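You operate a simulated robot arm through the tools that you are given. There is no shell and no other tool. Be economical: measure what you need, move in short steps, check, and stop when the job is done.

You are at the controls of a simulated robot arm. One attempt, no reset.

Task
Charge the highest-lead cup once on the dock marked THIRD, once on SIXTH, then couple it to port 1.
Fine: move it only while the block gauge shows nought. Set down upright: what you pick out.
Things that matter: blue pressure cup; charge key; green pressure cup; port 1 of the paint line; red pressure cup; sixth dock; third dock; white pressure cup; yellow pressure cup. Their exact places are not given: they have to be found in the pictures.

Only the result counts: the job must be done as asked and must still hold three seconds after the hand-in. Knocking over, shifting, dropping, spilling or breaking anything else fails it.

Robot
A 5-joint arm with a three-finger gripper on a trunk, on a base that drives. Base frame: it is fixed to the floor where the robot stands at the start and does not move with it; the origin is under the middle of the robot, x ahead of it, y to its left, z up; the surface under the hand at the start is at about z = 860. Units: mm, rad, N and s.
With the tool pointing down near the work surface it reaches from about 320 to 660 mm from the robot's upright axis, wherever it stands. Its first joint turns from -2.897 to 2.897 rad. Places, roughly: charge key [500, 200, 900]; port 1 of the paint line [700, -200, 900]; sixth dock [700, 200, 900]; third dock [700, 0, 900]. The tool tilts only in the upright plane through the base axis and itself; it spins freely about its own axis. Payload 1.37 kg.
The TCP is the grasp point between the finger pads, 16 mm short of the fingertips. In the tool frame z runs along the fingers and y along their closing line. Largest opening 101 mm; the body of the gripper starts 82 mm behind the TCP.
Orientation is told as [roll, pitch, yaw] about the base's x, y, z axes, in that order, counted from this pose: with the fingers straight down and closing along the base's y, the tool's x points along the base's -x, its y along +y and its z along -z.

Tools
- The arm moves only by the tool drive_tool. Its arguments are lists of equal length, an entry for each row: "dp": the shift along the tool's x, y, z in mm, a list of three; "dr": the turn, a rotation vector about the tool's x, y, z in rad, a list of three; "hand": the closure in counts, from 0 (fully open) to 255 (shut). In form: {"dp": [[dx, dy, dz], ...], "dr": [[ax, ay, az], ...], "hand": [hand, ...]}. A call has 1 to 12 rows; each row is the pose to reach, as a shift and turn from the pose commanded when the call began, along the tool's axes at that moment. Rows are played at 5 a second. More than 50 mm and 0.15 rad between two rows, or a gripper value outside its range, and nothing of the call is played. A pose out of reach is approached as far as the arm can. The call stops where the force on the tool passes 40 N (or 10 N more than at its start, if that is more) or the arm is blocked; 0.2 s more then pass. The fingers move at their own pace (about 45 mm/s each) and stop on an object; they squeeze with about 26 N. The grip force told is the motor's: it shows also when the fingers shut on nothing. Time passes only in rows, and 0.2 s behind the last, so rows that repeat a pose let the fingers close. The reply holds the time, the measured pose of the TCP, the force on the tool along the base axes, the opening and the grip force, in the units named above and with some noise, with the torque about the TCP (base axes, N m) and any sound that the robot's microphone picked up.
- Cameras (640 x 400 px; columns grow to the right, rows downward): "scene" is now at [29.8, 158.7, 1576.8]; the picture's right is [-0.31, -0.95, 0.00], its down [-0.61, 0.20, -0.77] and it looks along [0.73, -0.24, -0.64] (base axes); focal length 288 px, centre (320, 200). "wrist" rides on the gripper at [72, 20, -104] in the tool frame; the picture's right is [-0.26, 0.96, 0.00], its down [-0.76, -0.21, -0.62] and it looks along [-0.60, -0.16, 0.78] (tool axes); focal length 265 px, centre (320, 200).
- get_image(camera): a new picture of that camera. It takes no simulated time.
- lift_body(by): slides the trunk up (or, below 0, down) by that many mm; the arm and the scene camera ride with it, the base frame stays. It gives what a move gives, with no picture.
- roll_base(legs): drives the robot by 1 to 6 legs, each [ahead, left, turn to the left] in mm, mm and rad, along the robot's own axes; the way and the turn of a leg run together, so that a leg with both is an arc; at most 1500 mm and 3.142 rad a leg. The arm and the cameras ride along, it lands a little off, and it stops where it bumps. It gives what a move gives.
- aim_head(pan, tilt): turns the head with the scene camera to pan (to the left, within 2.705 rad either way) and tilt (down, from -0.506 to 1.204), counted from straight ahead of the robot. It gives what a move gives.
- probe_pixels(camera, pixels): for up to 12 pixels [column, row] of the newest picture of that camera ("zoom" is the newest enlarged one), the place [x, y, z] in the base frame of the surface seen there, good to about 3 mm, but the place of the scene camera against the robot may be out by one fixed shift of up to 25 mm in any direction. It takes no simulated time.
- inspect(camera, box): a new picture of the part [left, top, right, bottom] of that camera's present view, enlarged. It takes no simulated time.
- finish_job(): hands the job in; it is judged then, once.

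Keep the steps short. Do not move on a guess: measure, check each grasp and each placing, and mend mistakes. In all there are 80 turns and 52 pictures (those below and enlarged ones count). Leave the gripper open and the arm clear of the work at the hand-in unless told otherwise, and finish with a single line.

The tools are called after "Request:" as a command line: name --argument value ..., lists and objects as JSON in quotes. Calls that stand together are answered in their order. drive_tool: Moves the arm, as the interface text tells. Its arguments: {"type":"object","properties":{"dp":{"type":"array","items":{"type":"array","items":{"type":"number"}}},"dr":{"type":"array","items":{"type":"array","items":{"type":"number"}}},"hand":{"type":"array","items":{"type":"number"}}},"required":["dp","dr","hand"]} The other tools are called the same way: lift_body (by) slides the trunk up or down; roll_base (legs) drives the base; aim_head (pan, tilt) turns the head that bears the scene camera; get_image (camera) takes a picture; probe_pixels (camera, pixels) gives the place of the surface under pixels of a picture; inspect (camera, box) takes an enlarged picture of a part of a camera's view; finish_job () hands the job in.

At the start:

```text
time_s: 0.0
eef_pos: [404.9, -159.7, 1233.1]
ee_rot: [0.0, 0.0, -0.001]
ft_force: [-0.1, 0.3, 0.0]
wrist_torque: [0.0, -0.05, 0.03]
gripper_width: 100.4
finger_force: 0.0
trunk travel left (down, up): [-525.0, 65.0]
robot x, y, heading: [-0.4, 0.9, -0.002]
head pan, tilt: [-0.316, 0.693]
```

scene: 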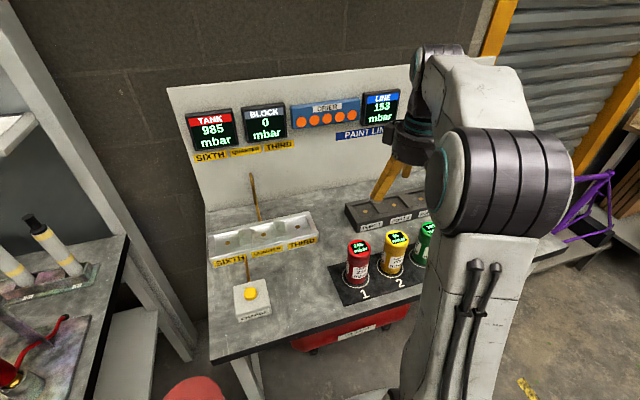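
wrist: 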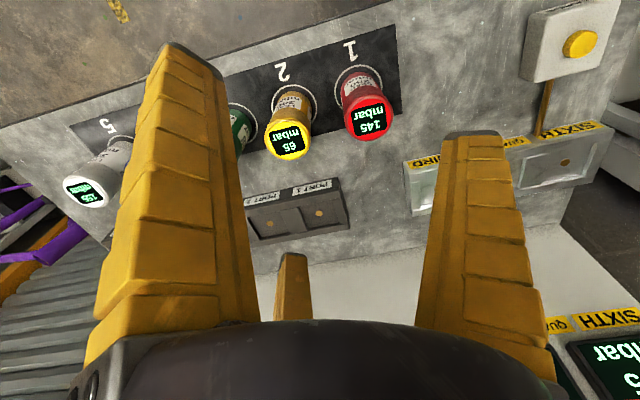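

The view shows gauges, dock block, cups on numbered places. I enlarge the panel and the cups to read the labels.

Request:
inspect --camera "scene" --box '[170, 80, 420, 236]'

Request:
inspect --camera "wrist" --box '[230, 40, 410, 152]'

Request:
inspect --camera "scene" --box '[200, 200, 440, 350]'

```text
2.56 times, centred on (295, 158) of scene
```

zoom: 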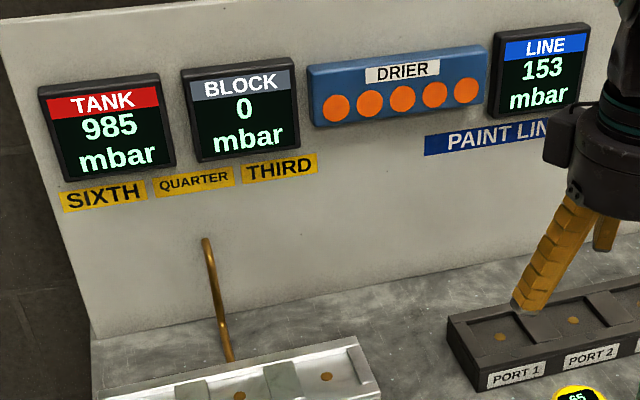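

```text
3.56 times, centred on (320, 96) of wrist
```

zoom: 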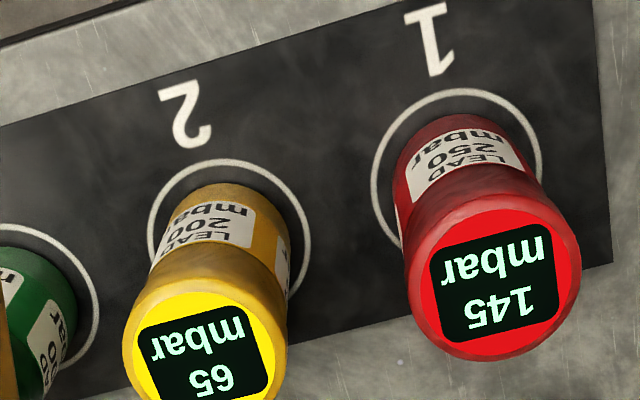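

```text
2.67 times, centred on (320, 275) of scene
```

zoom: 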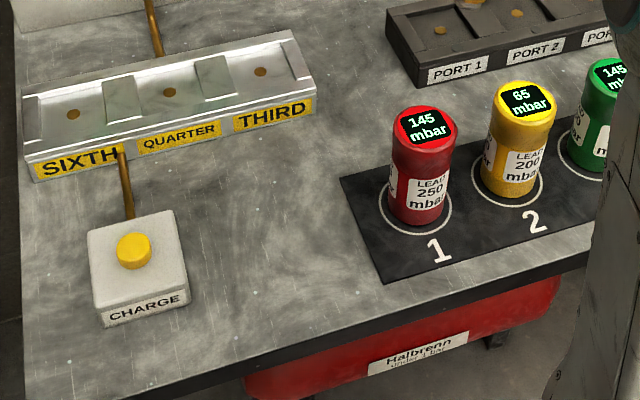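

Red has lead 250, yellow 200. Green, blue and white still unread; I shift the arm to the right to see them with the wrist camera.

Request:
drive_tool --dp '[[0, -50, 0], [0, -100, 0], [0, -150, 0]]' --dr '[[0, 0, 0], [0, 0, 0], [0, 0, 0]]' --hand '[0, 0, 0]'

Request:
get_image --camera "wrist"

```text
time_s: 0.8
eef_pos: [405.0, -314.0, 1229.1]
ee_rot: [0.003, 0.001, 0.002]
ft_force: [0.0, 0.4, -0.1]
wrist_torque: [0.05, 0.03, 0.02]
gripper_width: 100.4
finger_force: 0.1
trunk travel left (down, up): [-525.0, 65.0]
robot x, y, heading: [-0.2, -0.3, 0.001]
head pan, tilt: [-0.316, 0.693]
```

```text
46 pictures are left
```

wrist: 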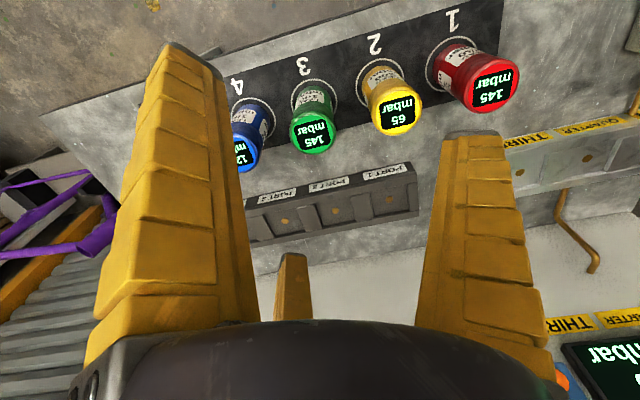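

Request:
inspect --camera "wrist" --box '[225, 55, 385, 175]'

Request:
drive_tool --dp '[[0, -50, 0], [0, -100, 0], [0, -140, 0]]' --dr '[[0, 0, 0], [0, 0, 0], [0, 0, 0]]' --hand '[0, 0, 0]'

Request:
get_image --camera "wrist"

Request:
get_image --camera "scene"

```text
3.33 times, centred on (305, 115) of wrist
```

zoom: 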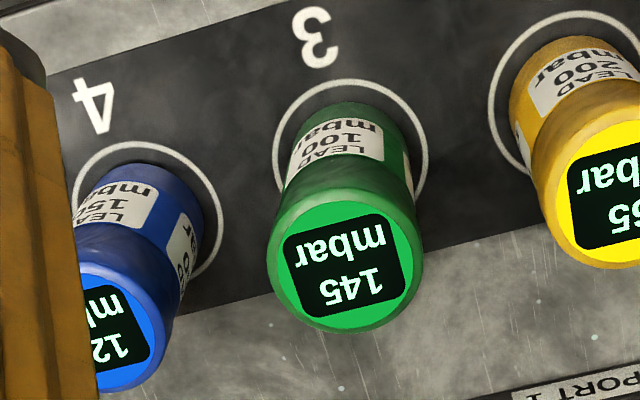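

```text
time_s: 1.6
eef_pos: [386.3, -394.7, 1213.3]
ee_rot: [0.0, 0.0, -0.001]
ft_force: [0.2, -0.6, -0.3]
wrist_torque: [-0.06, 0.02, -0.02]
gripper_width: 100.6
finger_force: 0.1
out of reach, approached as far as the arm can: row 2, 3
trunk travel left (down, up): [-525.0, 65.0]
robot x, y, heading: [-0.2, -0.7, 0.0]
head pan, tilt: [-0.316, 0.693]
```

```text
44 pictures are left
```

wrist: 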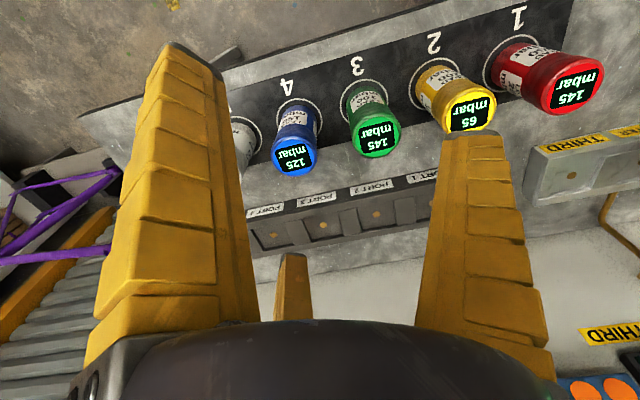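

```text
43 pictures are left
```

scene: 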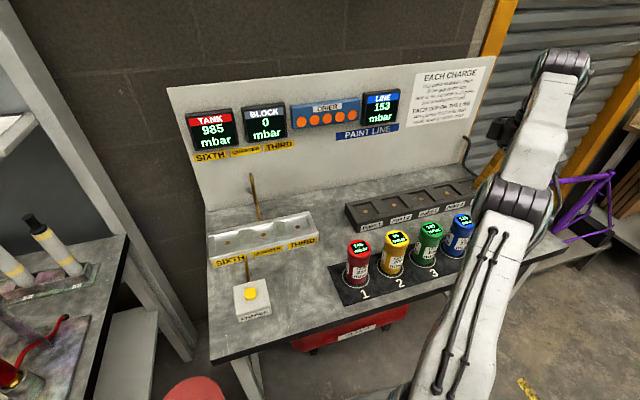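

A notice has come into view; I read it, and the blue cup's labels.

Request:
inspect --camera "scene" --box '[400, 55, 496, 135]'

Request:
inspect --camera "scene" --box '[325, 200, 485, 310]'

Request:
inspect --camera "wrist" --box '[220, 80, 340, 180]'

```text
5.00 times, centred on (448, 95) of scene
```

zoom: 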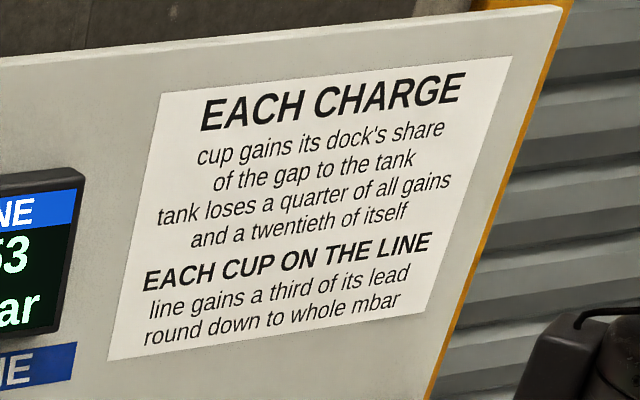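

```text
3.64 times, centred on (405, 255) of scene
```

zoom: 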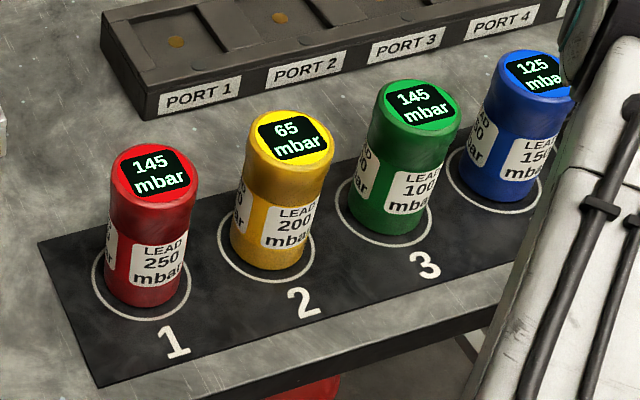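

```text
4.00 times, centred on (280, 130) of wrist
```

zoom: 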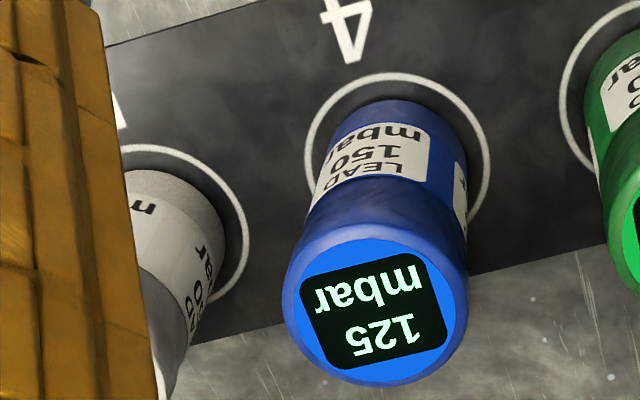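

Red 250, yellow 200, blue 150, green 100; white unread. I measure places from both cameras.

Request:
probe_pixels --camera "wrist" --pixels '[[575, 90], [552, 96], [599, 86], [468, 108], [379, 136], [293, 158], [500, 70], [572, 175], [545, 152], [412, 180]]'

Request:
probe_pixels --camera "scene" --pixels '[[360, 248], [395, 239], [429, 229], [461, 219], [250, 292], [226, 240], [297, 225], [373, 207], [266, 232], [255, 315], [330, 268], [280, 290]]'

```text
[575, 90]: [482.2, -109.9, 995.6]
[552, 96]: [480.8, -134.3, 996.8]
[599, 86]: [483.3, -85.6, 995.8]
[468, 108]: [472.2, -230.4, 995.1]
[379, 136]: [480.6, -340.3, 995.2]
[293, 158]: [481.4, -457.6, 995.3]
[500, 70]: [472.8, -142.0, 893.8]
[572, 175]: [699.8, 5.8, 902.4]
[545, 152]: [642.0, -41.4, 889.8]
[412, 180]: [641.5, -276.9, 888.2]
```

```text
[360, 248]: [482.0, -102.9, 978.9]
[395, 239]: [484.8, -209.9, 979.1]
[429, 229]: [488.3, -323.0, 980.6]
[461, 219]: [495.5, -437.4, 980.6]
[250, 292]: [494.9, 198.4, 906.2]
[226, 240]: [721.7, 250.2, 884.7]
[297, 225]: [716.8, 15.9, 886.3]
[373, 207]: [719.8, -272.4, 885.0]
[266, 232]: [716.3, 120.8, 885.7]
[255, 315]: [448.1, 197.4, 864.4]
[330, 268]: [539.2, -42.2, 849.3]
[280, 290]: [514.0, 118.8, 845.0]
```

White top lamps aside, its LEAD label is still hidden. All docks lie ~700 mm out, beyond the 660 reach, so I bring the arm back to the left and then drive 120 mm ahead.

Request:
drive_tool --dp '[[0, 50, 0], [0, 100, 0], [0, 150, 0], [0, 200, 0], [0, 250, 0], [0, 300, 0], [0, 350, 0], [0, 400, 0], [0, 450, 0], [0, 500, 0]]' --dr '[[0, 0, 0], [0, 0, 0], [0, 0, 0], [0, 0, 0], [0, 0, 0], [0, 0, 0], [0, 0, 0], [0, 0, 0], [0, 0, 0], [0, 0, 0]]' --hand '[0, 0, 0, 0, 0, 0, 0, 0, 0, 0]'

Request:
roll_base --legs '[[120, 0, 0]]'

Request:
aim_head --pan -0.5 --tilt 0.75

Request:
get_image --camera "scene"

```text
time_s: 3.8
eef_pos: [386.9, 108.6, 1213.3]
ee_rot: [0.0, -0.001, -0.002]
ft_force: [-0.8, 0.7, -0.3]
wrist_torque: [0.05, 0.02, 0.01]
gripper_width: 100.7
finger_force: 0.1
trunk travel left (down, up): [-525.0, 65.0]
robot x, y, heading: [-1.3, 0.5, 0.006]
head pan, tilt: [-0.316, 0.693]
```

```text
time_s: 5.0
eef_pos: [508.1, 106.8, 1213.9]
ee_rot: [-0.001, 0.003, 0.001]
ft_force: [0.3, -0.3, 0.0]
wrist_torque: [0.02, 0.04, 0.04]
gripper_width: 100.6
finger_force: 0.2
trunk travel left (down, up): [-525.0, 65.0]
robot x, y, heading: [122.9, 0.5, 0.003]
head pan, tilt: [-0.316, 0.693]
```

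```text
time_s: 5.8
eef_pos: [507.6, 107.8, 1214.7]
ee_rot: [0.001, -0.001, -0.001]
ft_force: [0.1, 0.2, -0.3]
wrist_torque: [-0.01, 0.0, -0.01]
gripper_width: 100.3
finger_force: 0.0
trunk travel left (down, up): [-525.0, 65.0]
robot x, y, heading: [119.9, -1.3, -0.0]
head pan, tilt: [-0.499, 0.75]
```

```text
39 pictures are left
```

scene: 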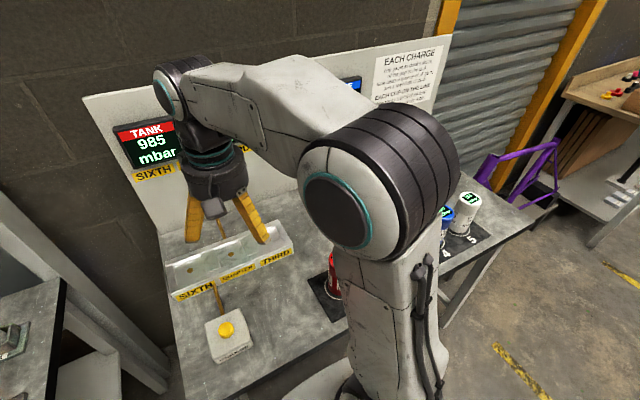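

Request:
inspect --camera "scene" --box '[430, 180, 494, 250]'

Request:
get_image --camera "wrist"

```text
5.71 times, centred on (462, 215) of scene
```

zoom: 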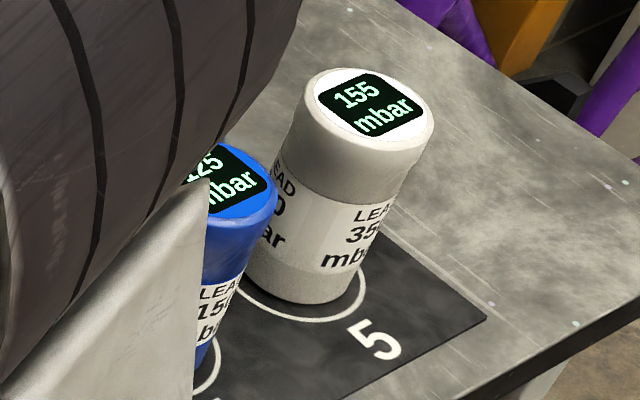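

```text
37 pictures are left
```

wrist: 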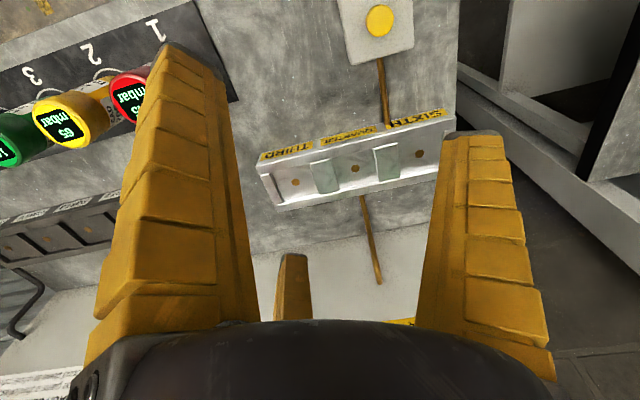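

White reads LEAD 35(0): the highest, standing on place 5. Now I measure docks and key from the wrist view.

Request:
probe_pixels --camera "wrist" --pixels '[[295, 182], [356, 168], [421, 152], [380, 20], [263, 178], [312, 188], [272, 158], [290, 148], [300, 165], [320, 60], [300, 100], [360, 30]]'

Request:
inspect --camera "wrist" --box '[240, 90, 460, 228]'

```text
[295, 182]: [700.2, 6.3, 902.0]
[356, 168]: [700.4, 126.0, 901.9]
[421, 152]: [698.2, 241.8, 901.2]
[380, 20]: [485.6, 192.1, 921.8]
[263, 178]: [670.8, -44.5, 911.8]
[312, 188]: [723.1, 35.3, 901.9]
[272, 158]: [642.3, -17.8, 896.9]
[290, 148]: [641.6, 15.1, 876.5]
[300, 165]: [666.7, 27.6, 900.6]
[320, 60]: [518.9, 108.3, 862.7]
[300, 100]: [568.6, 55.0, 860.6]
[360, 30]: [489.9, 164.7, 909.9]
```

```text
2.90 times, centred on (350, 159) of wrist
```

zoom: 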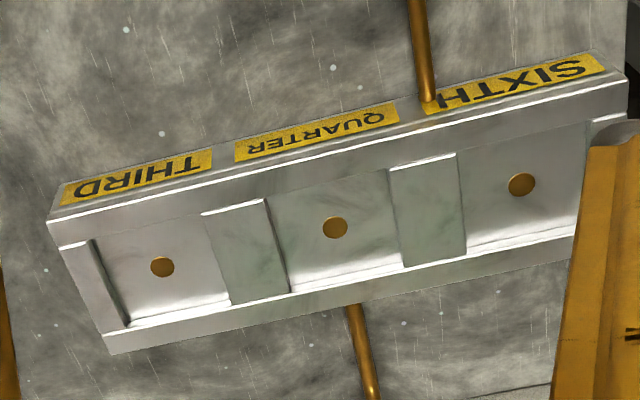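

White is at about y = -570, out of reach here. I strafe 230 mm right and look again.

Request:
roll_base --legs '[[0, -230, 0]]'

Request:
drive_tool --dp '[[0, -50, 0], [0, -100, 0], [0, -150, 0], [0, -200, 0], [10, -250, 0], [20, -300, 0], [30, -350, 0], [40, -380, 0]]' --dr '[[0, 0, 0], [0, 0, 0], [0, 0, 0], [0, 0, 0], [0, 0, 0], [0, 0, 0], [0, 0, 0], [0, 0, 0]]' --hand '[0, 0, 0, 0, 0, 0, 0, 0]'

Request:
get_image --camera "wrist"

```text
time_s: 7.5
eef_pos: [507.5, -122.1, 1214.1]
ee_rot: [0.0, 0.0, 0.002]
ft_force: [0.0, -0.1, -0.1]
wrist_torque: [0.02, -0.02, 0.02]
gripper_width: 100.4
finger_force: 0.1
trunk travel left (down, up): [-525.0, 65.0]
robot x, y, heading: [121.5, -233.1, 0.003]
head pan, tilt: [-0.499, 0.75]
```

```text
refused: row 5 steps farther than a row can; nothing moved
```

```text
35 pictures are left
```

wrist: 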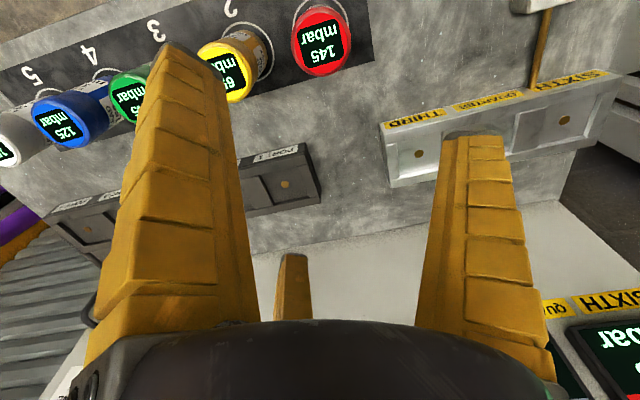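

Request:
probe_pixels --camera "wrist" --pixels '[[285, 184], [419, 153], [565, 119], [306, 165], [300, 195]]'

Request:
drive_tool --dp '[[10, -45, 0], [20, -90, 0], [30, -135, 0], [40, -180, 0], [50, -225, 0], [60, -270, 0], [70, -315, 0], [70, -360, 0], [70, -400, 0], [70, -438, 0]]' --dr '[[0, 0, 0], [0, 0, 0], [0, 0, 0], [0, 0, 0], [0, 0, 0], [0, 0, 0], [0, 0, 0], [0, 0, 0], [0, 0, 0], [0, 0, 0]]' --hand '[0, 0, 0, 0, 0, 0, 0, 0, 0, 0]'

Request:
get_image --camera "wrist"

```text
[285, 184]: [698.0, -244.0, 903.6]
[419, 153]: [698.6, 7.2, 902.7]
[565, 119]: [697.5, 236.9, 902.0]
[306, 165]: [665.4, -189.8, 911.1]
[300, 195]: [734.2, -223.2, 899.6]
```

```text
time_s: 9.7
eef_pos: [438.9, -559.9, 1213.3]
ee_rot: [0.003, 0.0, 0.001]
ft_force: [0.5, 0.8, 0.7]
wrist_torque: [0.07, -0.03, -0.01]
gripper_width: 100.6
finger_force: 0.1
trunk travel left (down, up): [-525.0, 65.0]
robot x, y, heading: [123.0, -228.6, 0.004]
head pan, tilt: [-0.499, 0.75]
```

```text
34 pictures are left
```

wrist: 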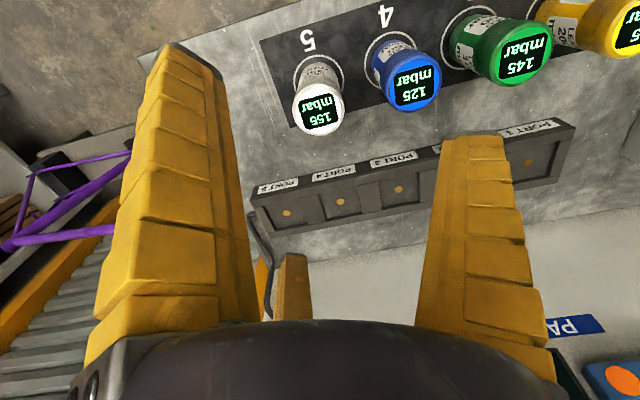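

Request:
inspect --camera "wrist" --box '[280, 40, 360, 140]'

Request:
probe_pixels --camera "wrist" --pixels '[[318, 110], [297, 114], [342, 107], [316, 96], [322, 131], [321, 68], [409, 91], [524, 163], [287, 213]]'

```text
4.00 times, centred on (320, 90) of wrist
```

zoom: 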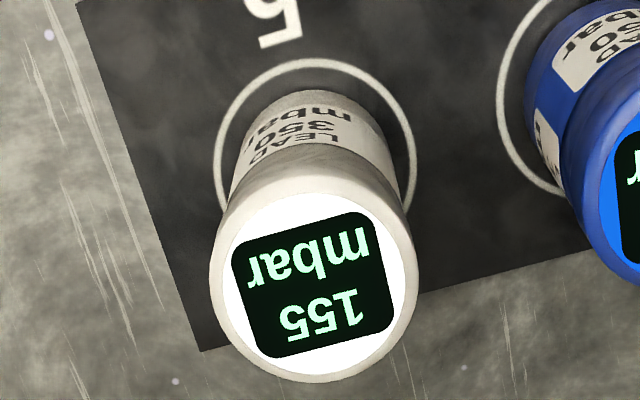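

```text
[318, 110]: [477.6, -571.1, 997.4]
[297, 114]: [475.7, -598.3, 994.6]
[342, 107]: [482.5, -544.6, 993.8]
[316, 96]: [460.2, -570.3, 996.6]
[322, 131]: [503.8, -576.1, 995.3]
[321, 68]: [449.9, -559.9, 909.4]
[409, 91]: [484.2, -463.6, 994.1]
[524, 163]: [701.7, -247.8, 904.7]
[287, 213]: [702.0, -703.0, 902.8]
```

White LEAD 350 confirmed; axis about (480, -571), top z 996, ~62 mm wide. I move over it and come down to just above.

Request:
drive_tool --dp '[[-41, -11, 0], [-41, -11, 40], [-41, -11, 80], [-41, -11, 120], [-41, -11, 160], [-41, -11, 180]]' --dr '[[0, 0, 0], [0, 0, 0], [0, 0, 0], [0, 0, 0], [0, 0, 0], [0, 0, 0]]' --hand '[0, 0, 0, 0, 0, 0]'

Request:
get_image --camera "wrist"

```text
time_s: 11.1
eef_pos: [480.6, -572.1, 1033.1]
ee_rot: [0.002, 0.0, 0.002]
ft_force: [0.8, 0.4, -1.6]
wrist_torque: [0.01, -0.01, 0.02]
gripper_width: 100.9
finger_force: 0.0
trunk travel left (down, up): [-525.0, 65.0]
robot x, y, heading: [121.5, -229.6, 0.003]
head pan, tilt: [-0.499, 0.75]
```

```text
32 pictures are left
```

wrist: 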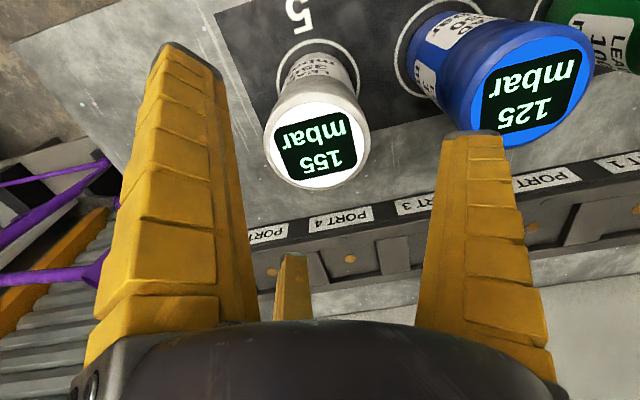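

Request:
probe_pixels --camera "wrist" --pixels '[[318, 145], [270, 152], [364, 137], [311, 108], [326, 183]]'

```text
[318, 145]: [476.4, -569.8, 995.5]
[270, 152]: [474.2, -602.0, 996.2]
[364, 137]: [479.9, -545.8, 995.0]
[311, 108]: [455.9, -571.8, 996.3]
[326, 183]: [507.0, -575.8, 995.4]
```

The axis reads about (480, -573), in line with the tool. I go down 75 mm and close.

Request:
drive_tool --dp '[[0, 0, 30], [0, 0, 60], [0, 0, 76], [0, 0, 76], [0, 0, 76], [0, 0, 76], [0, 0, 76]]' --dr '[[0, 0, 0], [0, 0, 0], [0, 0, 0], [0, 0, 0], [0, 0, 0], [0, 0, 0], [0, 0, 0]]' --hand '[0, 0, 0, 255, 255, 255, 255]'

```text
time_s: 12.7
eef_pos: [479.4, -572.1, 957.0]
ee_rot: [0.0, -0.001, 0.002]
ft_force: [0.6, -4.1, 0.0]
wrist_torque: [-0.13, -0.05, 0.02]
gripper_width: 63.1
finger_force: 26.0
trunk travel left (down, up): [-525.0, 65.0]
robot x, y, heading: [123.1, -228.5, 0.005]
head pan, tilt: [-0.499, 0.75]
```

Held: 63 mm wide, 26 N. The block gauge was 0 and no charge has been made. I lift a little, check, and go up.

Request:
drive_tool --dp '[[0, 0, -15], [0, 0, -50], [0, 0, -95], [0, 0, -140], [0, 0, -170]]' --dr '[[0, 0, 0], [0, 0, 0], [0, 0, 0], [0, 0, 0], [0, 0, 0]]' --hand '[255, 255, 255, 255, 255]'

Request:
get_image --camera "wrist"

```text
time_s: 13.9
eef_pos: [479.3, -569.9, 1129.0]
ee_rot: [0.001, 0.003, 0.002]
ft_force: [-0.1, -0.1, -8.1]
wrist_torque: [0.02, 0.01, 0.0]
gripper_width: 63.3
finger_force: 25.5
trunk travel left (down, up): [-525.0, 65.0]
robot x, y, heading: [122.2, -231.0, 0.001]
head pan, tilt: [-0.499, 0.75]
```

```text
31 pictures are left
```

wrist: 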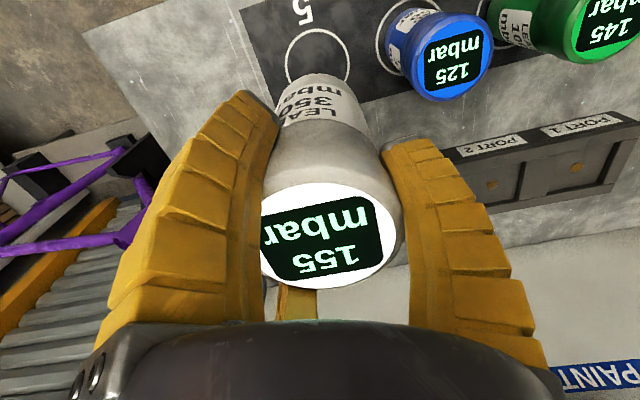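

Request:
probe_pixels --camera "wrist" --pixels '[[330, 234], [265, 242], [398, 228], [324, 188], [336, 284]]'

Request:
drive_tool --dp '[[-20, 37, 0], [-40, 74, 0], [-60, 111, 0], [-80, 148, 0], [-100, 185, 0], [-121, 222, 0], [-121, 267, 0], [-121, 312, 0], [-121, 357, 0], [-121, 402, 0], [-121, 447, 0], [-121, 492, 0]]' --dr '[[0, 0, 0], [0, 0, 0], [0, 0, 0], [0, 0, 0], [0, 0, 0], [0, 0, 0], [0, 0, 0], [0, 0, 0], [0, 0, 0], [0, 0, 0], [0, 0, 0], [0, 0, 0]]' --hand '[255, 255, 255, 255, 255, 255, 255, 255, 255, 255, 255, 255]'

```text
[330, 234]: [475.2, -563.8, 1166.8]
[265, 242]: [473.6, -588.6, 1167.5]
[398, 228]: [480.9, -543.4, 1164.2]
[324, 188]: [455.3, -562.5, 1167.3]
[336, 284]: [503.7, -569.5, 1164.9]
```

```text
time_s: 16.5
eef_pos: [599.2, -77.2, 1126.9]
ee_rot: [-0.002, 0.003, 0.0]
ft_force: [0.4, 0.0, -6.9]
wrist_torque: [-0.04, 0.01, 0.02]
gripper_width: 63.2
finger_force: 26.4
trunk travel left (down, up): [-525.0, 65.0]
robot x, y, heading: [118.4, -228.6, 0.006]
head pan, tilt: [-0.499, 0.75]
```

Next over the THIRD dock at (700, 7), lowering to z 1060.

Request:
drive_tool --dp '[[0, 42, 20], [0, 84, 40], [-40, 84, 60], [-80, 84, 67], [-100, 84, 67]]' --dr '[[0, 0, 0], [0, 0, 0], [0, 0, 0], [0, 0, 0], [0, 0, 0]]' --hand '[255, 255, 255, 255, 255]'

Request:
aim_head --pan 0.05 --tilt 0.6

Request:
get_image --camera "wrist"

Request:
get_image --camera "scene"

```text
time_s: 17.7
eef_pos: [701.5, 6.1, 1060.4]
ee_rot: [-0.001, 0.005, 0.0]
ft_force: [1.0, 0.0, -5.7]
wrist_torque: [0.04, -0.01, 0.0]
gripper_width: 63.4
finger_force: 25.8
trunk travel left (down, up): [-525.0, 65.0]
robot x, y, heading: [121.7, -227.5, -0.0]
head pan, tilt: [-0.499, 0.75]
```

```text
time_s: 18.7
eef_pos: [700.4, 6.3, 1060.6]
ee_rot: [-0.001, 0.001, 0.001]
ft_force: [-0.3, 0.6, -5.4]
wrist_torque: [-0.03, -0.01, 0.02]
gripper_width: 63.2
finger_force: 26.1
trunk travel left (down, up): [-525.0, 65.0]
robot x, y, heading: [121.0, -228.8, 0.001]
head pan, tilt: [0.051, 0.6]
```

```text
30 pictures are left
```

wrist: 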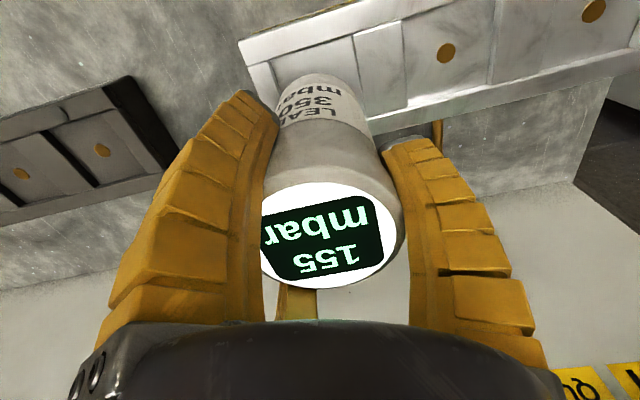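

```text
29 pictures are left
```

scene: 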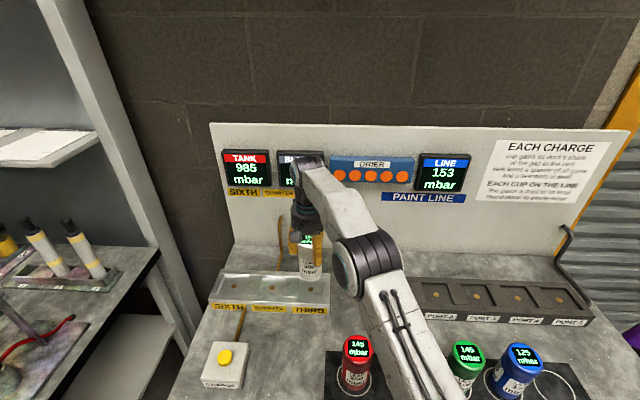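

Above THIRD. I lower to the pocket floor (about 62 mm) gently.

Request:
drive_tool --dp '[[0, 0, 25], [0, 0, 45], [0, 0, 55], [0, 0, 58], [0, 0, 60], [0, 0, 62]]' --dr '[[0, 0, 0], [0, 0, 0], [0, 0, 0], [0, 0, 0], [0, 0, 0], [0, 0, 0]]' --hand '[255, 255, 255, 255, 255, 255]'

Request:
get_image --camera "wrist"

```text
time_s: 20.1
eef_pos: [700.9, 5.8, 997.2]
ee_rot: [0.001, 0.001, 0.002]
ft_force: [0.1, -0.3, -6.5]
wrist_torque: [0.01, 0.05, -0.01]
gripper_width: 63.4
finger_force: 26.5
trunk travel left (down, up): [-525.0, 65.0]
robot x, y, heading: [123.2, -229.0, 0.002]
head pan, tilt: [0.051, 0.6]
```

```text
28 pictures are left
```

wrist: 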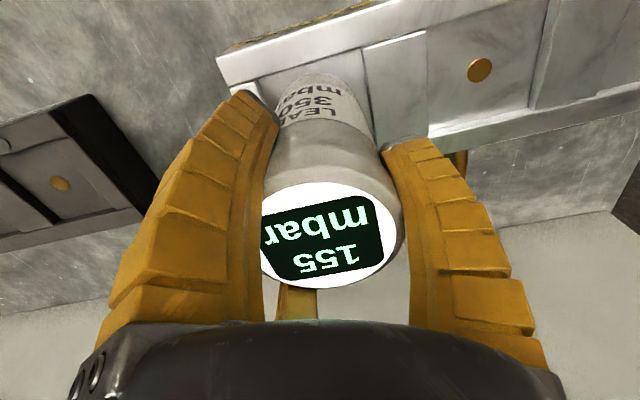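

Still bearing the weight (-6.5 N), so not yet in contact; I lower in 1 mm steps.

Request:
drive_tool --dp '[[0, 0, 1], [0, 0, 2], [0, 0, 3], [0, 0, 4]]' --dr '[[0, 0, 0], [0, 0, 0], [0, 0, 0], [0, 0, 0]]' --hand '[255, 255, 255, 255]'

```text
time_s: 21.1
eef_pos: [699.8, 6.1, 993.3]
ee_rot: [-0.001, 0.0, 0.002]
ft_force: [-0.3, -0.2, -6.4]
wrist_torque: [0.03, -0.03, 0.02]
gripper_width: 63.1
finger_force: 26.1
trunk travel left (down, up): [-525.0, 65.0]
robot x, y, heading: [120.5, -226.8, -0.0]
head pan, tilt: [0.051, 0.6]
```

Request:
drive_tool --dp '[[0, 0, 1], [0, 0, 2], [0, 0, 3], [0, 0, 4]]' --dr '[[0, 0, 0], [0, 0, 0], [0, 0, 0], [0, 0, 0]]' --hand '[255, 255, 255, 255]'

Request:
inspect --camera "scene" --box '[210, 200, 370, 320]'

```text
time_s: 22.1
eef_pos: [699.6, 5.3, 992.6]
ee_rot: [0.002, -0.006, 0.001]
ft_force: [1.7, -0.8, 13.2]
wrist_torque: [0.36, 0.0, -0.02]
gripper_width: 63.4
finger_force: 25.9
trunk travel left (down, up): [-525.0, 65.0]
robot x, y, heading: [122.3, -230.9, 0.001]
head pan, tilt: [0.051, 0.6]
```

```text
3.33 times, centred on (290, 260) of scene
```

zoom: 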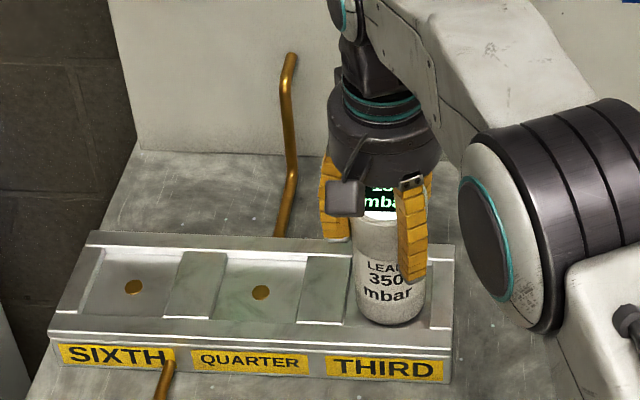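

Contact: +13 N, seated in the pocket. I release, wait, and rise straight.

Request:
drive_tool --dp '[[0, 0, -2], [0, 0, -2], [0, 0, -2], [0, 0, -2], [0, 0, -32], [0, 0, -72], [0, 0, -102]]' --dr '[[0, 0, 0], [0, 0, 0], [0, 0, 0], [0, 0, 0], [0, 0, 0], [0, 0, 0], [0, 0, 0]]' --hand '[0, 0, 0, 0, 0, 0, 0]'

Request:
get_image --camera "wrist"

```text
time_s: 23.7
eef_pos: [699.1, 6.6, 1092.0]
ee_rot: [-0.001, 0.001, 0.002]
ft_force: [-0.5, 0.3, 0.4]
wrist_torque: [0.0, 0.02, 0.0]
gripper_width: 100.6
finger_force: 0.0
trunk travel left (down, up): [-525.0, 65.0]
robot x, y, heading: [123.1, -229.9, 0.003]
head pan, tilt: [0.051, 0.6]
```

```text
26 pictures are left
```

wrist: 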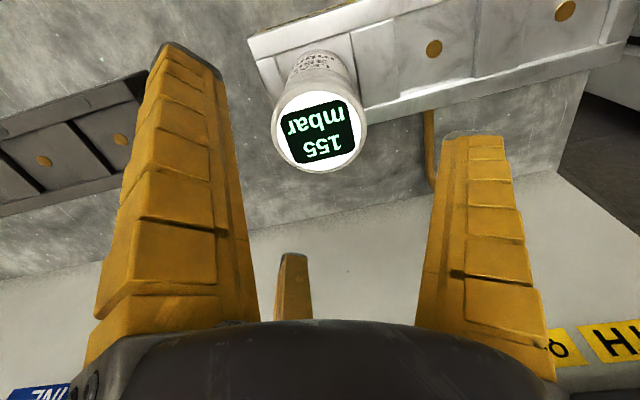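

Cup stands upright, reads 155. I draw the arm back, then strafe 230 mm left so the key, both docks and port 1 come into reach.

Request:
drive_tool --dp '[[45, -10, -20], [90, -20, -20], [135, -30, -20], [180, -40, -20], [205, -45, -20]]' --dr '[[0, 0, 0], [0, 0, 0], [0, 0, 0], [0, 0, 0], [0, 0, 0]]' --hand '[0, 0, 0, 0, 0]'

Request:
roll_base --legs '[[0, 230, 0]]'

Request:
aim_head --pan -0.1 --tilt 0.6

Request:
get_image --camera "scene"

Request:
get_image --camera "wrist"

```text
refused: row 1 steps farther than a row can; nothing moved
```

```text
time_s: 25.4
eef_pos: [700.3, 236.2, 1092.3]
ee_rot: [0.002, 0.0, 0.001]
ft_force: [-0.1, 0.9, 0.1]
wrist_torque: [-0.04, -0.01, 0.02]
gripper_width: 100.7
finger_force: 0.0
trunk travel left (down, up): [-525.0, 65.0]
robot x, y, heading: [121.4, -1.5, 0.004]
head pan, tilt: [0.051, 0.6]
```

```text
time_s: 26.1
eef_pos: [700.6, 235.6, 1091.6]
ee_rot: [-0.001, -0.001, 0.001]
ft_force: [0.2, 0.8, 0.7]
wrist_torque: [0.02, -0.02, 0.04]
gripper_width: 100.9
finger_force: 0.1
trunk travel left (down, up): [-525.0, 65.0]
robot x, y, heading: [121.3, -0.0, 0.001]
head pan, tilt: [-0.099, 0.6]
```

```text
25 pictures are left
```

scene: 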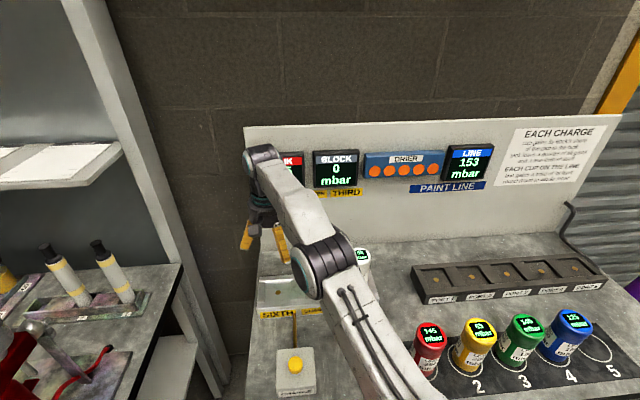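

```text
24 pictures are left
```

wrist: 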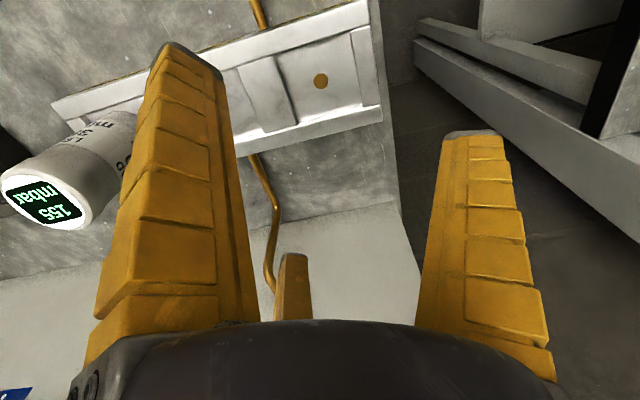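

The block gauge (338,170) is visible and 0. I measure the SIXTH spot at (320,81), then move over the key with the hand closing.

Request:
probe_pixels --camera "wrist" --pixels '[[320, 81], [353, 60], [290, 85], [300, 55], [335, 105], [362, 28], [382, 105]]'

Request:
drive_tool --dp '[[45, -10, 0], [90, -20, 0], [135, -30, 0], [180, -40, 0], [215, -44, 0]]' --dr '[[0, 0, 0], [0, 0, 0], [0, 0, 0], [0, 0, 0], [0, 0, 0]]' --hand '[255, 255, 255, 255, 255]'

Request:
get_image --camera "wrist"

```text
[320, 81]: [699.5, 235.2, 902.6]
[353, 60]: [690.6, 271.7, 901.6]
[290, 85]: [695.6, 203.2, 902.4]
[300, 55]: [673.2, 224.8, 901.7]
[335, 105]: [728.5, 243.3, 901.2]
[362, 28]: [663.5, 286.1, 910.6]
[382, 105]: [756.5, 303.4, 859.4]
```

```text
time_s: 27.3
eef_pos: [481.6, 190.7, 1092.6]
ee_rot: [0.0, -0.001, -0.001]
ft_force: [1.0, 0.0, 0.3]
wrist_torque: [0.02, 0.02, 0.01]
gripper_width: 1.9
finger_force: 6.7
trunk travel left (down, up): [-525.0, 65.0]
robot x, y, heading: [121.4, 4.7, 0.001]
head pan, tilt: [-0.099, 0.6]
```

```text
23 pictures are left
```

wrist: 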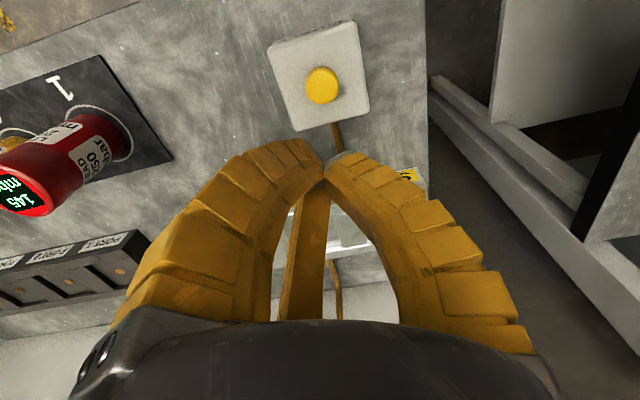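

Request:
probe_pixels --camera "wrist" --pixels '[[322, 86], [308, 88], [336, 84], [321, 74], [324, 99], [350, 100]]'

```text
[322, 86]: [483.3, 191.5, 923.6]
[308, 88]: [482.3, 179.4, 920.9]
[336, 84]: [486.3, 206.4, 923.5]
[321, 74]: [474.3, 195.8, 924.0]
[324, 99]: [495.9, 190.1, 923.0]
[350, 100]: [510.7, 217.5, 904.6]
```

Button centre (484.5, 192.5), top z 923. I go down to just above it.

Request:
drive_tool --dp '[[-3, 2, 40], [-3, 2, 80], [-3, 2, 115], [-3, 2, 140], [-3, 2, 147]]' --dr '[[0, 0, 0], [0, 0, 0], [0, 0, 0], [0, 0, 0], [0, 0, 0]]' --hand '[255, 255, 255, 255, 255]'

Request:
inspect --camera "scene" --box '[240, 130, 400, 400]'

```text
time_s: 28.5
eef_pos: [486.7, 194.7, 945.4]
ee_rot: [0.0, 0.0, -0.001]
ft_force: [-0.2, 0.5, -0.9]
wrist_torque: [-0.01, -0.01, 0.0]
gripper_width: 0.0
finger_force: 25.8
trunk travel left (down, up): [-525.0, 65.0]
robot x, y, heading: [120.6, 1.1, 0.004]
head pan, tilt: [-0.099, 0.6]
```

```text
1.48 times, centred on (320, 265) of scene
```

zoom: 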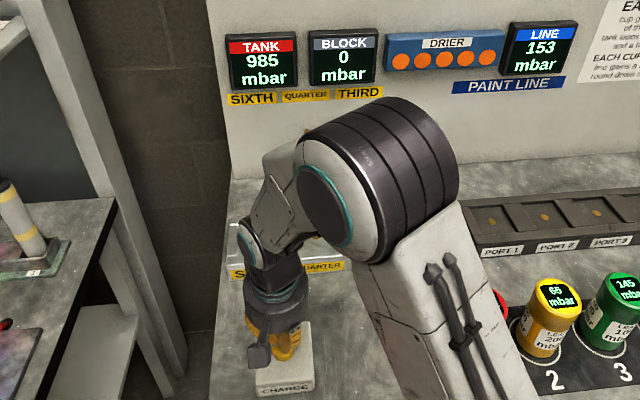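

All gauges visible, block 0. I press down by small steps and watch the force.

Request:
drive_tool --dp '[[0, 0, 4], [0, 0, 7], [0, 0, 9], [0, 0, 11]]' --dr '[[0, 0, 0], [0, 0, 0], [0, 0, 0], [0, 0, 0]]' --hand '[255, 255, 255, 255]'

```text
time_s: 29.5
eef_pos: [487.7, 194.1, 933.3]
ee_rot: [0.002, 0.002, 0.001]
ft_force: [-0.9, 0.2, 0.1]
wrist_torque: [0.0, 0.0, 0.02]
gripper_width: 0.1
finger_force: 25.2
trunk travel left (down, up): [-525.0, 65.0]
robot x, y, heading: [121.3, -0.6, 0.002]
head pan, tilt: [-0.099, 0.6]
```

Request:
drive_tool --dp '[[0, 0, 2], [0, 0, 4], [0, 0, 6], [0, 0, 8], [0, 0, 9]]' --dr '[[0, 0, 0], [0, 0, 0], [0, 0, 0], [0, 0, 0], [0, 0, 0]]' --hand '[255, 255, 255, 255, 255]'

Request:
inspect --camera "scene" --box '[240, 130, 400, 400]'

```text
time_s: 30.7
eef_pos: [488.0, 194.3, 926.2]
ee_rot: [-0.001, -0.002, 0.0]
ft_force: [-0.5, -1.2, 6.5]
wrist_torque: [-0.02, 0.05, 0.02]
gripper_width: 5.8
finger_force: 28.0
trunk travel left (down, up): [-525.0, 65.0]
robot x, y, heading: [120.8, 3.0, 0.001]
head pan, tilt: [-0.099, 0.6]
heard: click
```

```text
1.48 times, centred on (320, 265) of scene
```

zoom: 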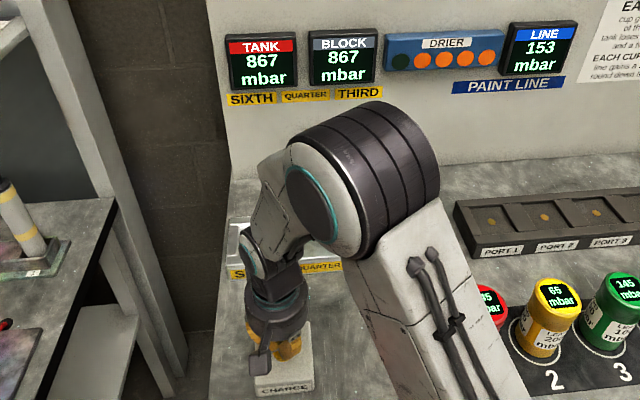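

Click heard; tank fell to 867 (one charge), block shows 867. I lift off the key and wait, watching the gauge.

Request:
drive_tool --dp '[[0, 0, -20], [0, 0, -50], [0, 0, -90], [0, 0, -130], [0, 0, -150], [0, 0, -150], [0, 0, -150], [0, 0, -150]]' --dr '[[0, 0, 0], [0, 0, 0], [0, 0, 0], [0, 0, 0], [0, 0, 0], [0, 0, 0], [0, 0, 0], [0, 0, 0]]' --hand '[255, 255, 0, 0, 0, 0, 0, 0]'

Request:
inspect --camera "scene" --box '[240, 130, 500, 300]'

```text
time_s: 32.5
eef_pos: [487.7, 193.7, 1076.1]
ee_rot: [-0.001, 0.002, 0.001]
ft_force: [-0.4, 0.8, 0.6]
wrist_torque: [0.01, 0.02, -0.01]
gripper_width: 100.6
finger_force: 0.1
trunk travel left (down, up): [-525.0, 65.0]
robot x, y, heading: [117.8, 3.6, -0.004]
head pan, tilt: [-0.099, 0.6]
```

```text
2.35 times, centred on (370, 215) of scene
```

zoom: 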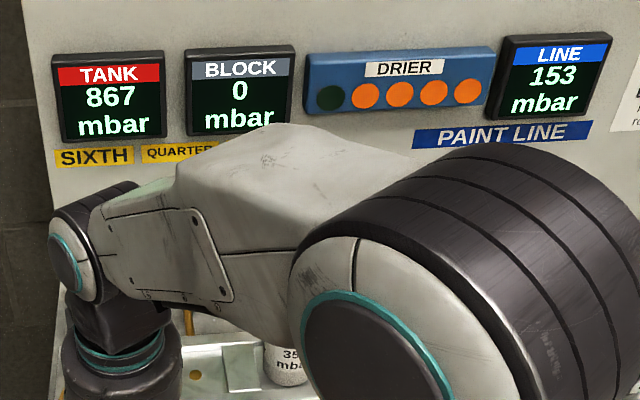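

Block is back at 0. I go back over the white cup at (700, 6).

Request:
drive_tool --dp '[[-30, -27, -16], [-61, -54, -16], [-91, -81, -16], [-122, -107, -16], [-152, -134, -16], [-183, -161, -16], [-213, -188, -16], [-213, -188, -16]]' --dr '[[0, 0, 0], [0, 0, 0], [0, 0, 0], [0, 0, 0], [0, 0, 0], [0, 0, 0], [0, 0, 0], [0, 0, 0]]' --hand '[0, 0, 0, 0, 0, 0, 0, 0]'

Request:
get_image --camera "wrist"

```text
time_s: 34.3
eef_pos: [700.1, 6.4, 1093.0]
ee_rot: [0.0, 0.001, 0.002]
ft_force: [0.6, 0.6, -0.2]
wrist_torque: [0.01, -0.03, -0.03]
gripper_width: 100.4
finger_force: 0.1
trunk travel left (down, up): [-525.0, 65.0]
robot x, y, heading: [122.0, -0.8, 0.002]
head pan, tilt: [-0.099, 0.6]
```

```text
19 pictures are left
```

wrist: 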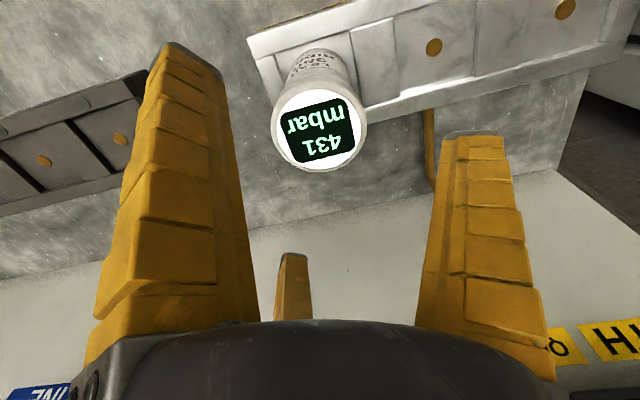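

Cup reads 431; same place in the picture as when released. I descend 99 mm and grip, then check the gauge.

Request:
drive_tool --dp '[[0, 0, 40], [0, 0, 75], [0, 0, 98], [0, 0, 98], [0, 0, 98], [0, 0, 98], [0, 0, 98]]' --dr '[[0, 0, 0], [0, 0, 0], [0, 0, 0], [0, 0, 0], [0, 0, 0], [0, 0, 0], [0, 0, 0]]' --hand '[0, 0, 0, 255, 255, 255, 255]'

Request:
get_image --camera "scene"

```text
time_s: 35.9
eef_pos: [699.2, 5.5, 992.5]
ee_rot: [0.001, 0.002, 0.001]
ft_force: [-0.9, -1.7, 0.7]
wrist_torque: [-0.02, 0.11, 0.0]
gripper_width: 63.0
finger_force: 25.8
trunk travel left (down, up): [-525.0, 65.0]
robot x, y, heading: [119.0, 3.4, -0.002]
head pan, tilt: [-0.099, 0.6]
```

```text
18 pictures are left
```

scene: 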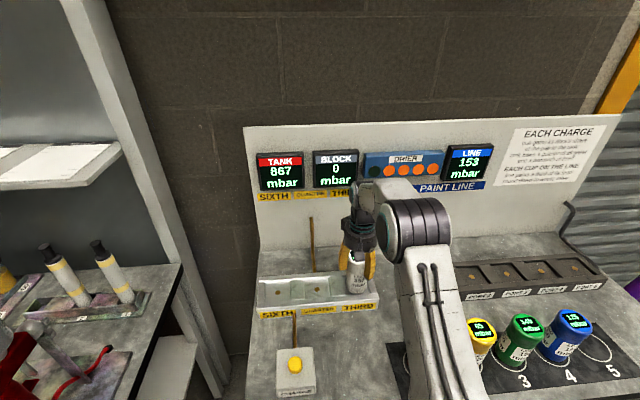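

Block 0, grip good. I lift 60 mm and carry over to SIXTH at (700, 236).

Request:
drive_tool --dp '[[0, 0, -25], [0, 0, -60], [0, 40, -60], [0, 80, -60], [0, 120, -60], [0, 160, -60], [0, 200, -60], [0, 230, -60], [0, 230, -60]]' --dr '[[0, 0, 0], [0, 0, 0], [0, 0, 0], [0, 0, 0], [0, 0, 0], [0, 0, 0], [0, 0, 0], [0, 0, 0], [0, 0, 0]]' --hand '[255, 255, 255, 255, 255, 255, 255, 255, 255]'

Request:
inspect --camera "scene" --box '[240, 140, 420, 330]'

```text
time_s: 37.9
eef_pos: [701.0, 237.0, 1053.2]
ee_rot: [0.0, 0.002, 0.0]
ft_force: [-0.4, 0.2, -7.4]
wrist_torque: [-0.01, -0.02, -0.01]
gripper_width: 63.3
finger_force: 26.1
trunk travel left (down, up): [-525.0, 65.0]
robot x, y, heading: [122.2, 1.8, 0.001]
head pan, tilt: [-0.099, 0.6]
```

```text
2.11 times, centred on (330, 235) of scene
```

zoom: 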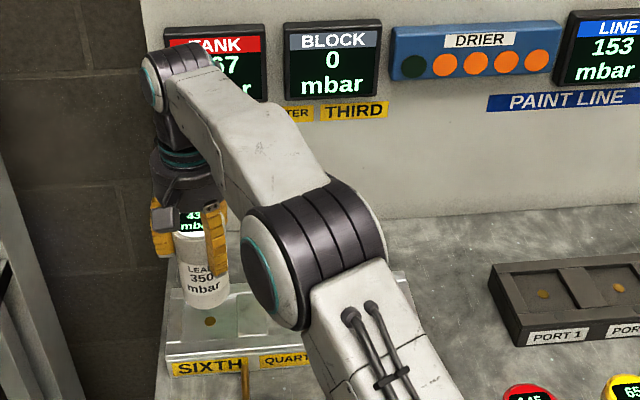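

Request:
drive_tool --dp '[[0, 0, 25], [0, 0, 45], [0, 0, 55], [0, 0, 58], [0, 0, 59], [0, 0, 60], [0, 0, 61]]' --dr '[[0, 0, 0], [0, 0, 0], [0, 0, 0], [0, 0, 0], [0, 0, 0], [0, 0, 0], [0, 0, 0]]' --hand '[255, 255, 255, 255, 255, 255, 255]'

Request:
inspect --camera "scene" --box '[240, 190, 360, 330]'

```text
time_s: 39.5
eef_pos: [699.4, 236.9, 994.7]
ee_rot: [-0.001, 0.0, 0.001]
ft_force: [-0.7, 1.2, 2.6]
wrist_torque: [0.05, 0.3, -0.02]
gripper_width: 62.9
finger_force: 25.7
trunk travel left (down, up): [-525.0, 65.0]
robot x, y, heading: [119.0, -0.7, 0.002]
head pan, tilt: [-0.099, 0.6]
```

```text
2.86 times, centred on (300, 260) of scene
```

zoom: 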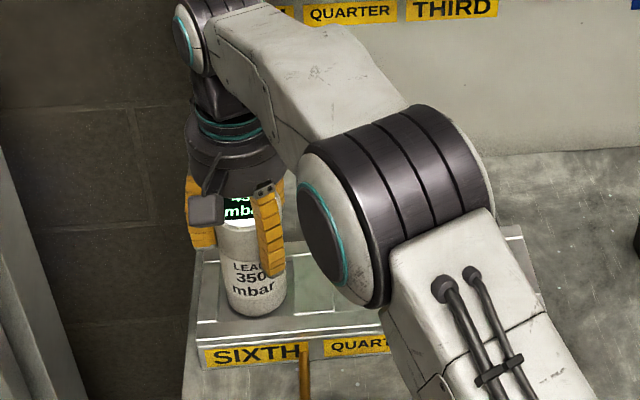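

Contact made, seated in SIXTH. I release and rise.

Request:
drive_tool --dp '[[0, 0, -1], [0, 0, -1], [0, 0, -1], [0, 0, -1], [0, 0, -36], [0, 0, -76], [0, 0, -98]]' --dr '[[0, 0, 0], [0, 0, 0], [0, 0, 0], [0, 0, 0], [0, 0, 0], [0, 0, 0], [0, 0, 0]]' --hand '[0, 0, 0, 0, 0, 0, 0]'

Request:
get_image --camera "wrist"

```text
time_s: 41.1
eef_pos: [699.9, 237.1, 1090.5]
ee_rot: [-0.001, -0.001, 0.0]
ft_force: [-0.2, -0.4, -0.3]
wrist_torque: [0.01, 0.0, 0.01]
gripper_width: 100.9
finger_force: 0.1
trunk travel left (down, up): [-525.0, 65.0]
robot x, y, heading: [121.7, 3.1, -0.003]
head pan, tilt: [-0.099, 0.6]
```

```text
15 pictures are left
```

wrist: 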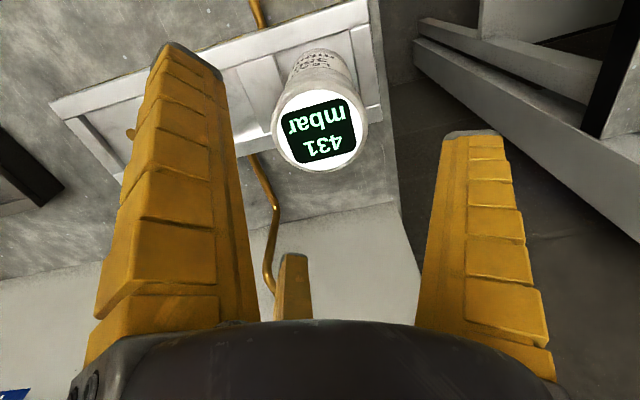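

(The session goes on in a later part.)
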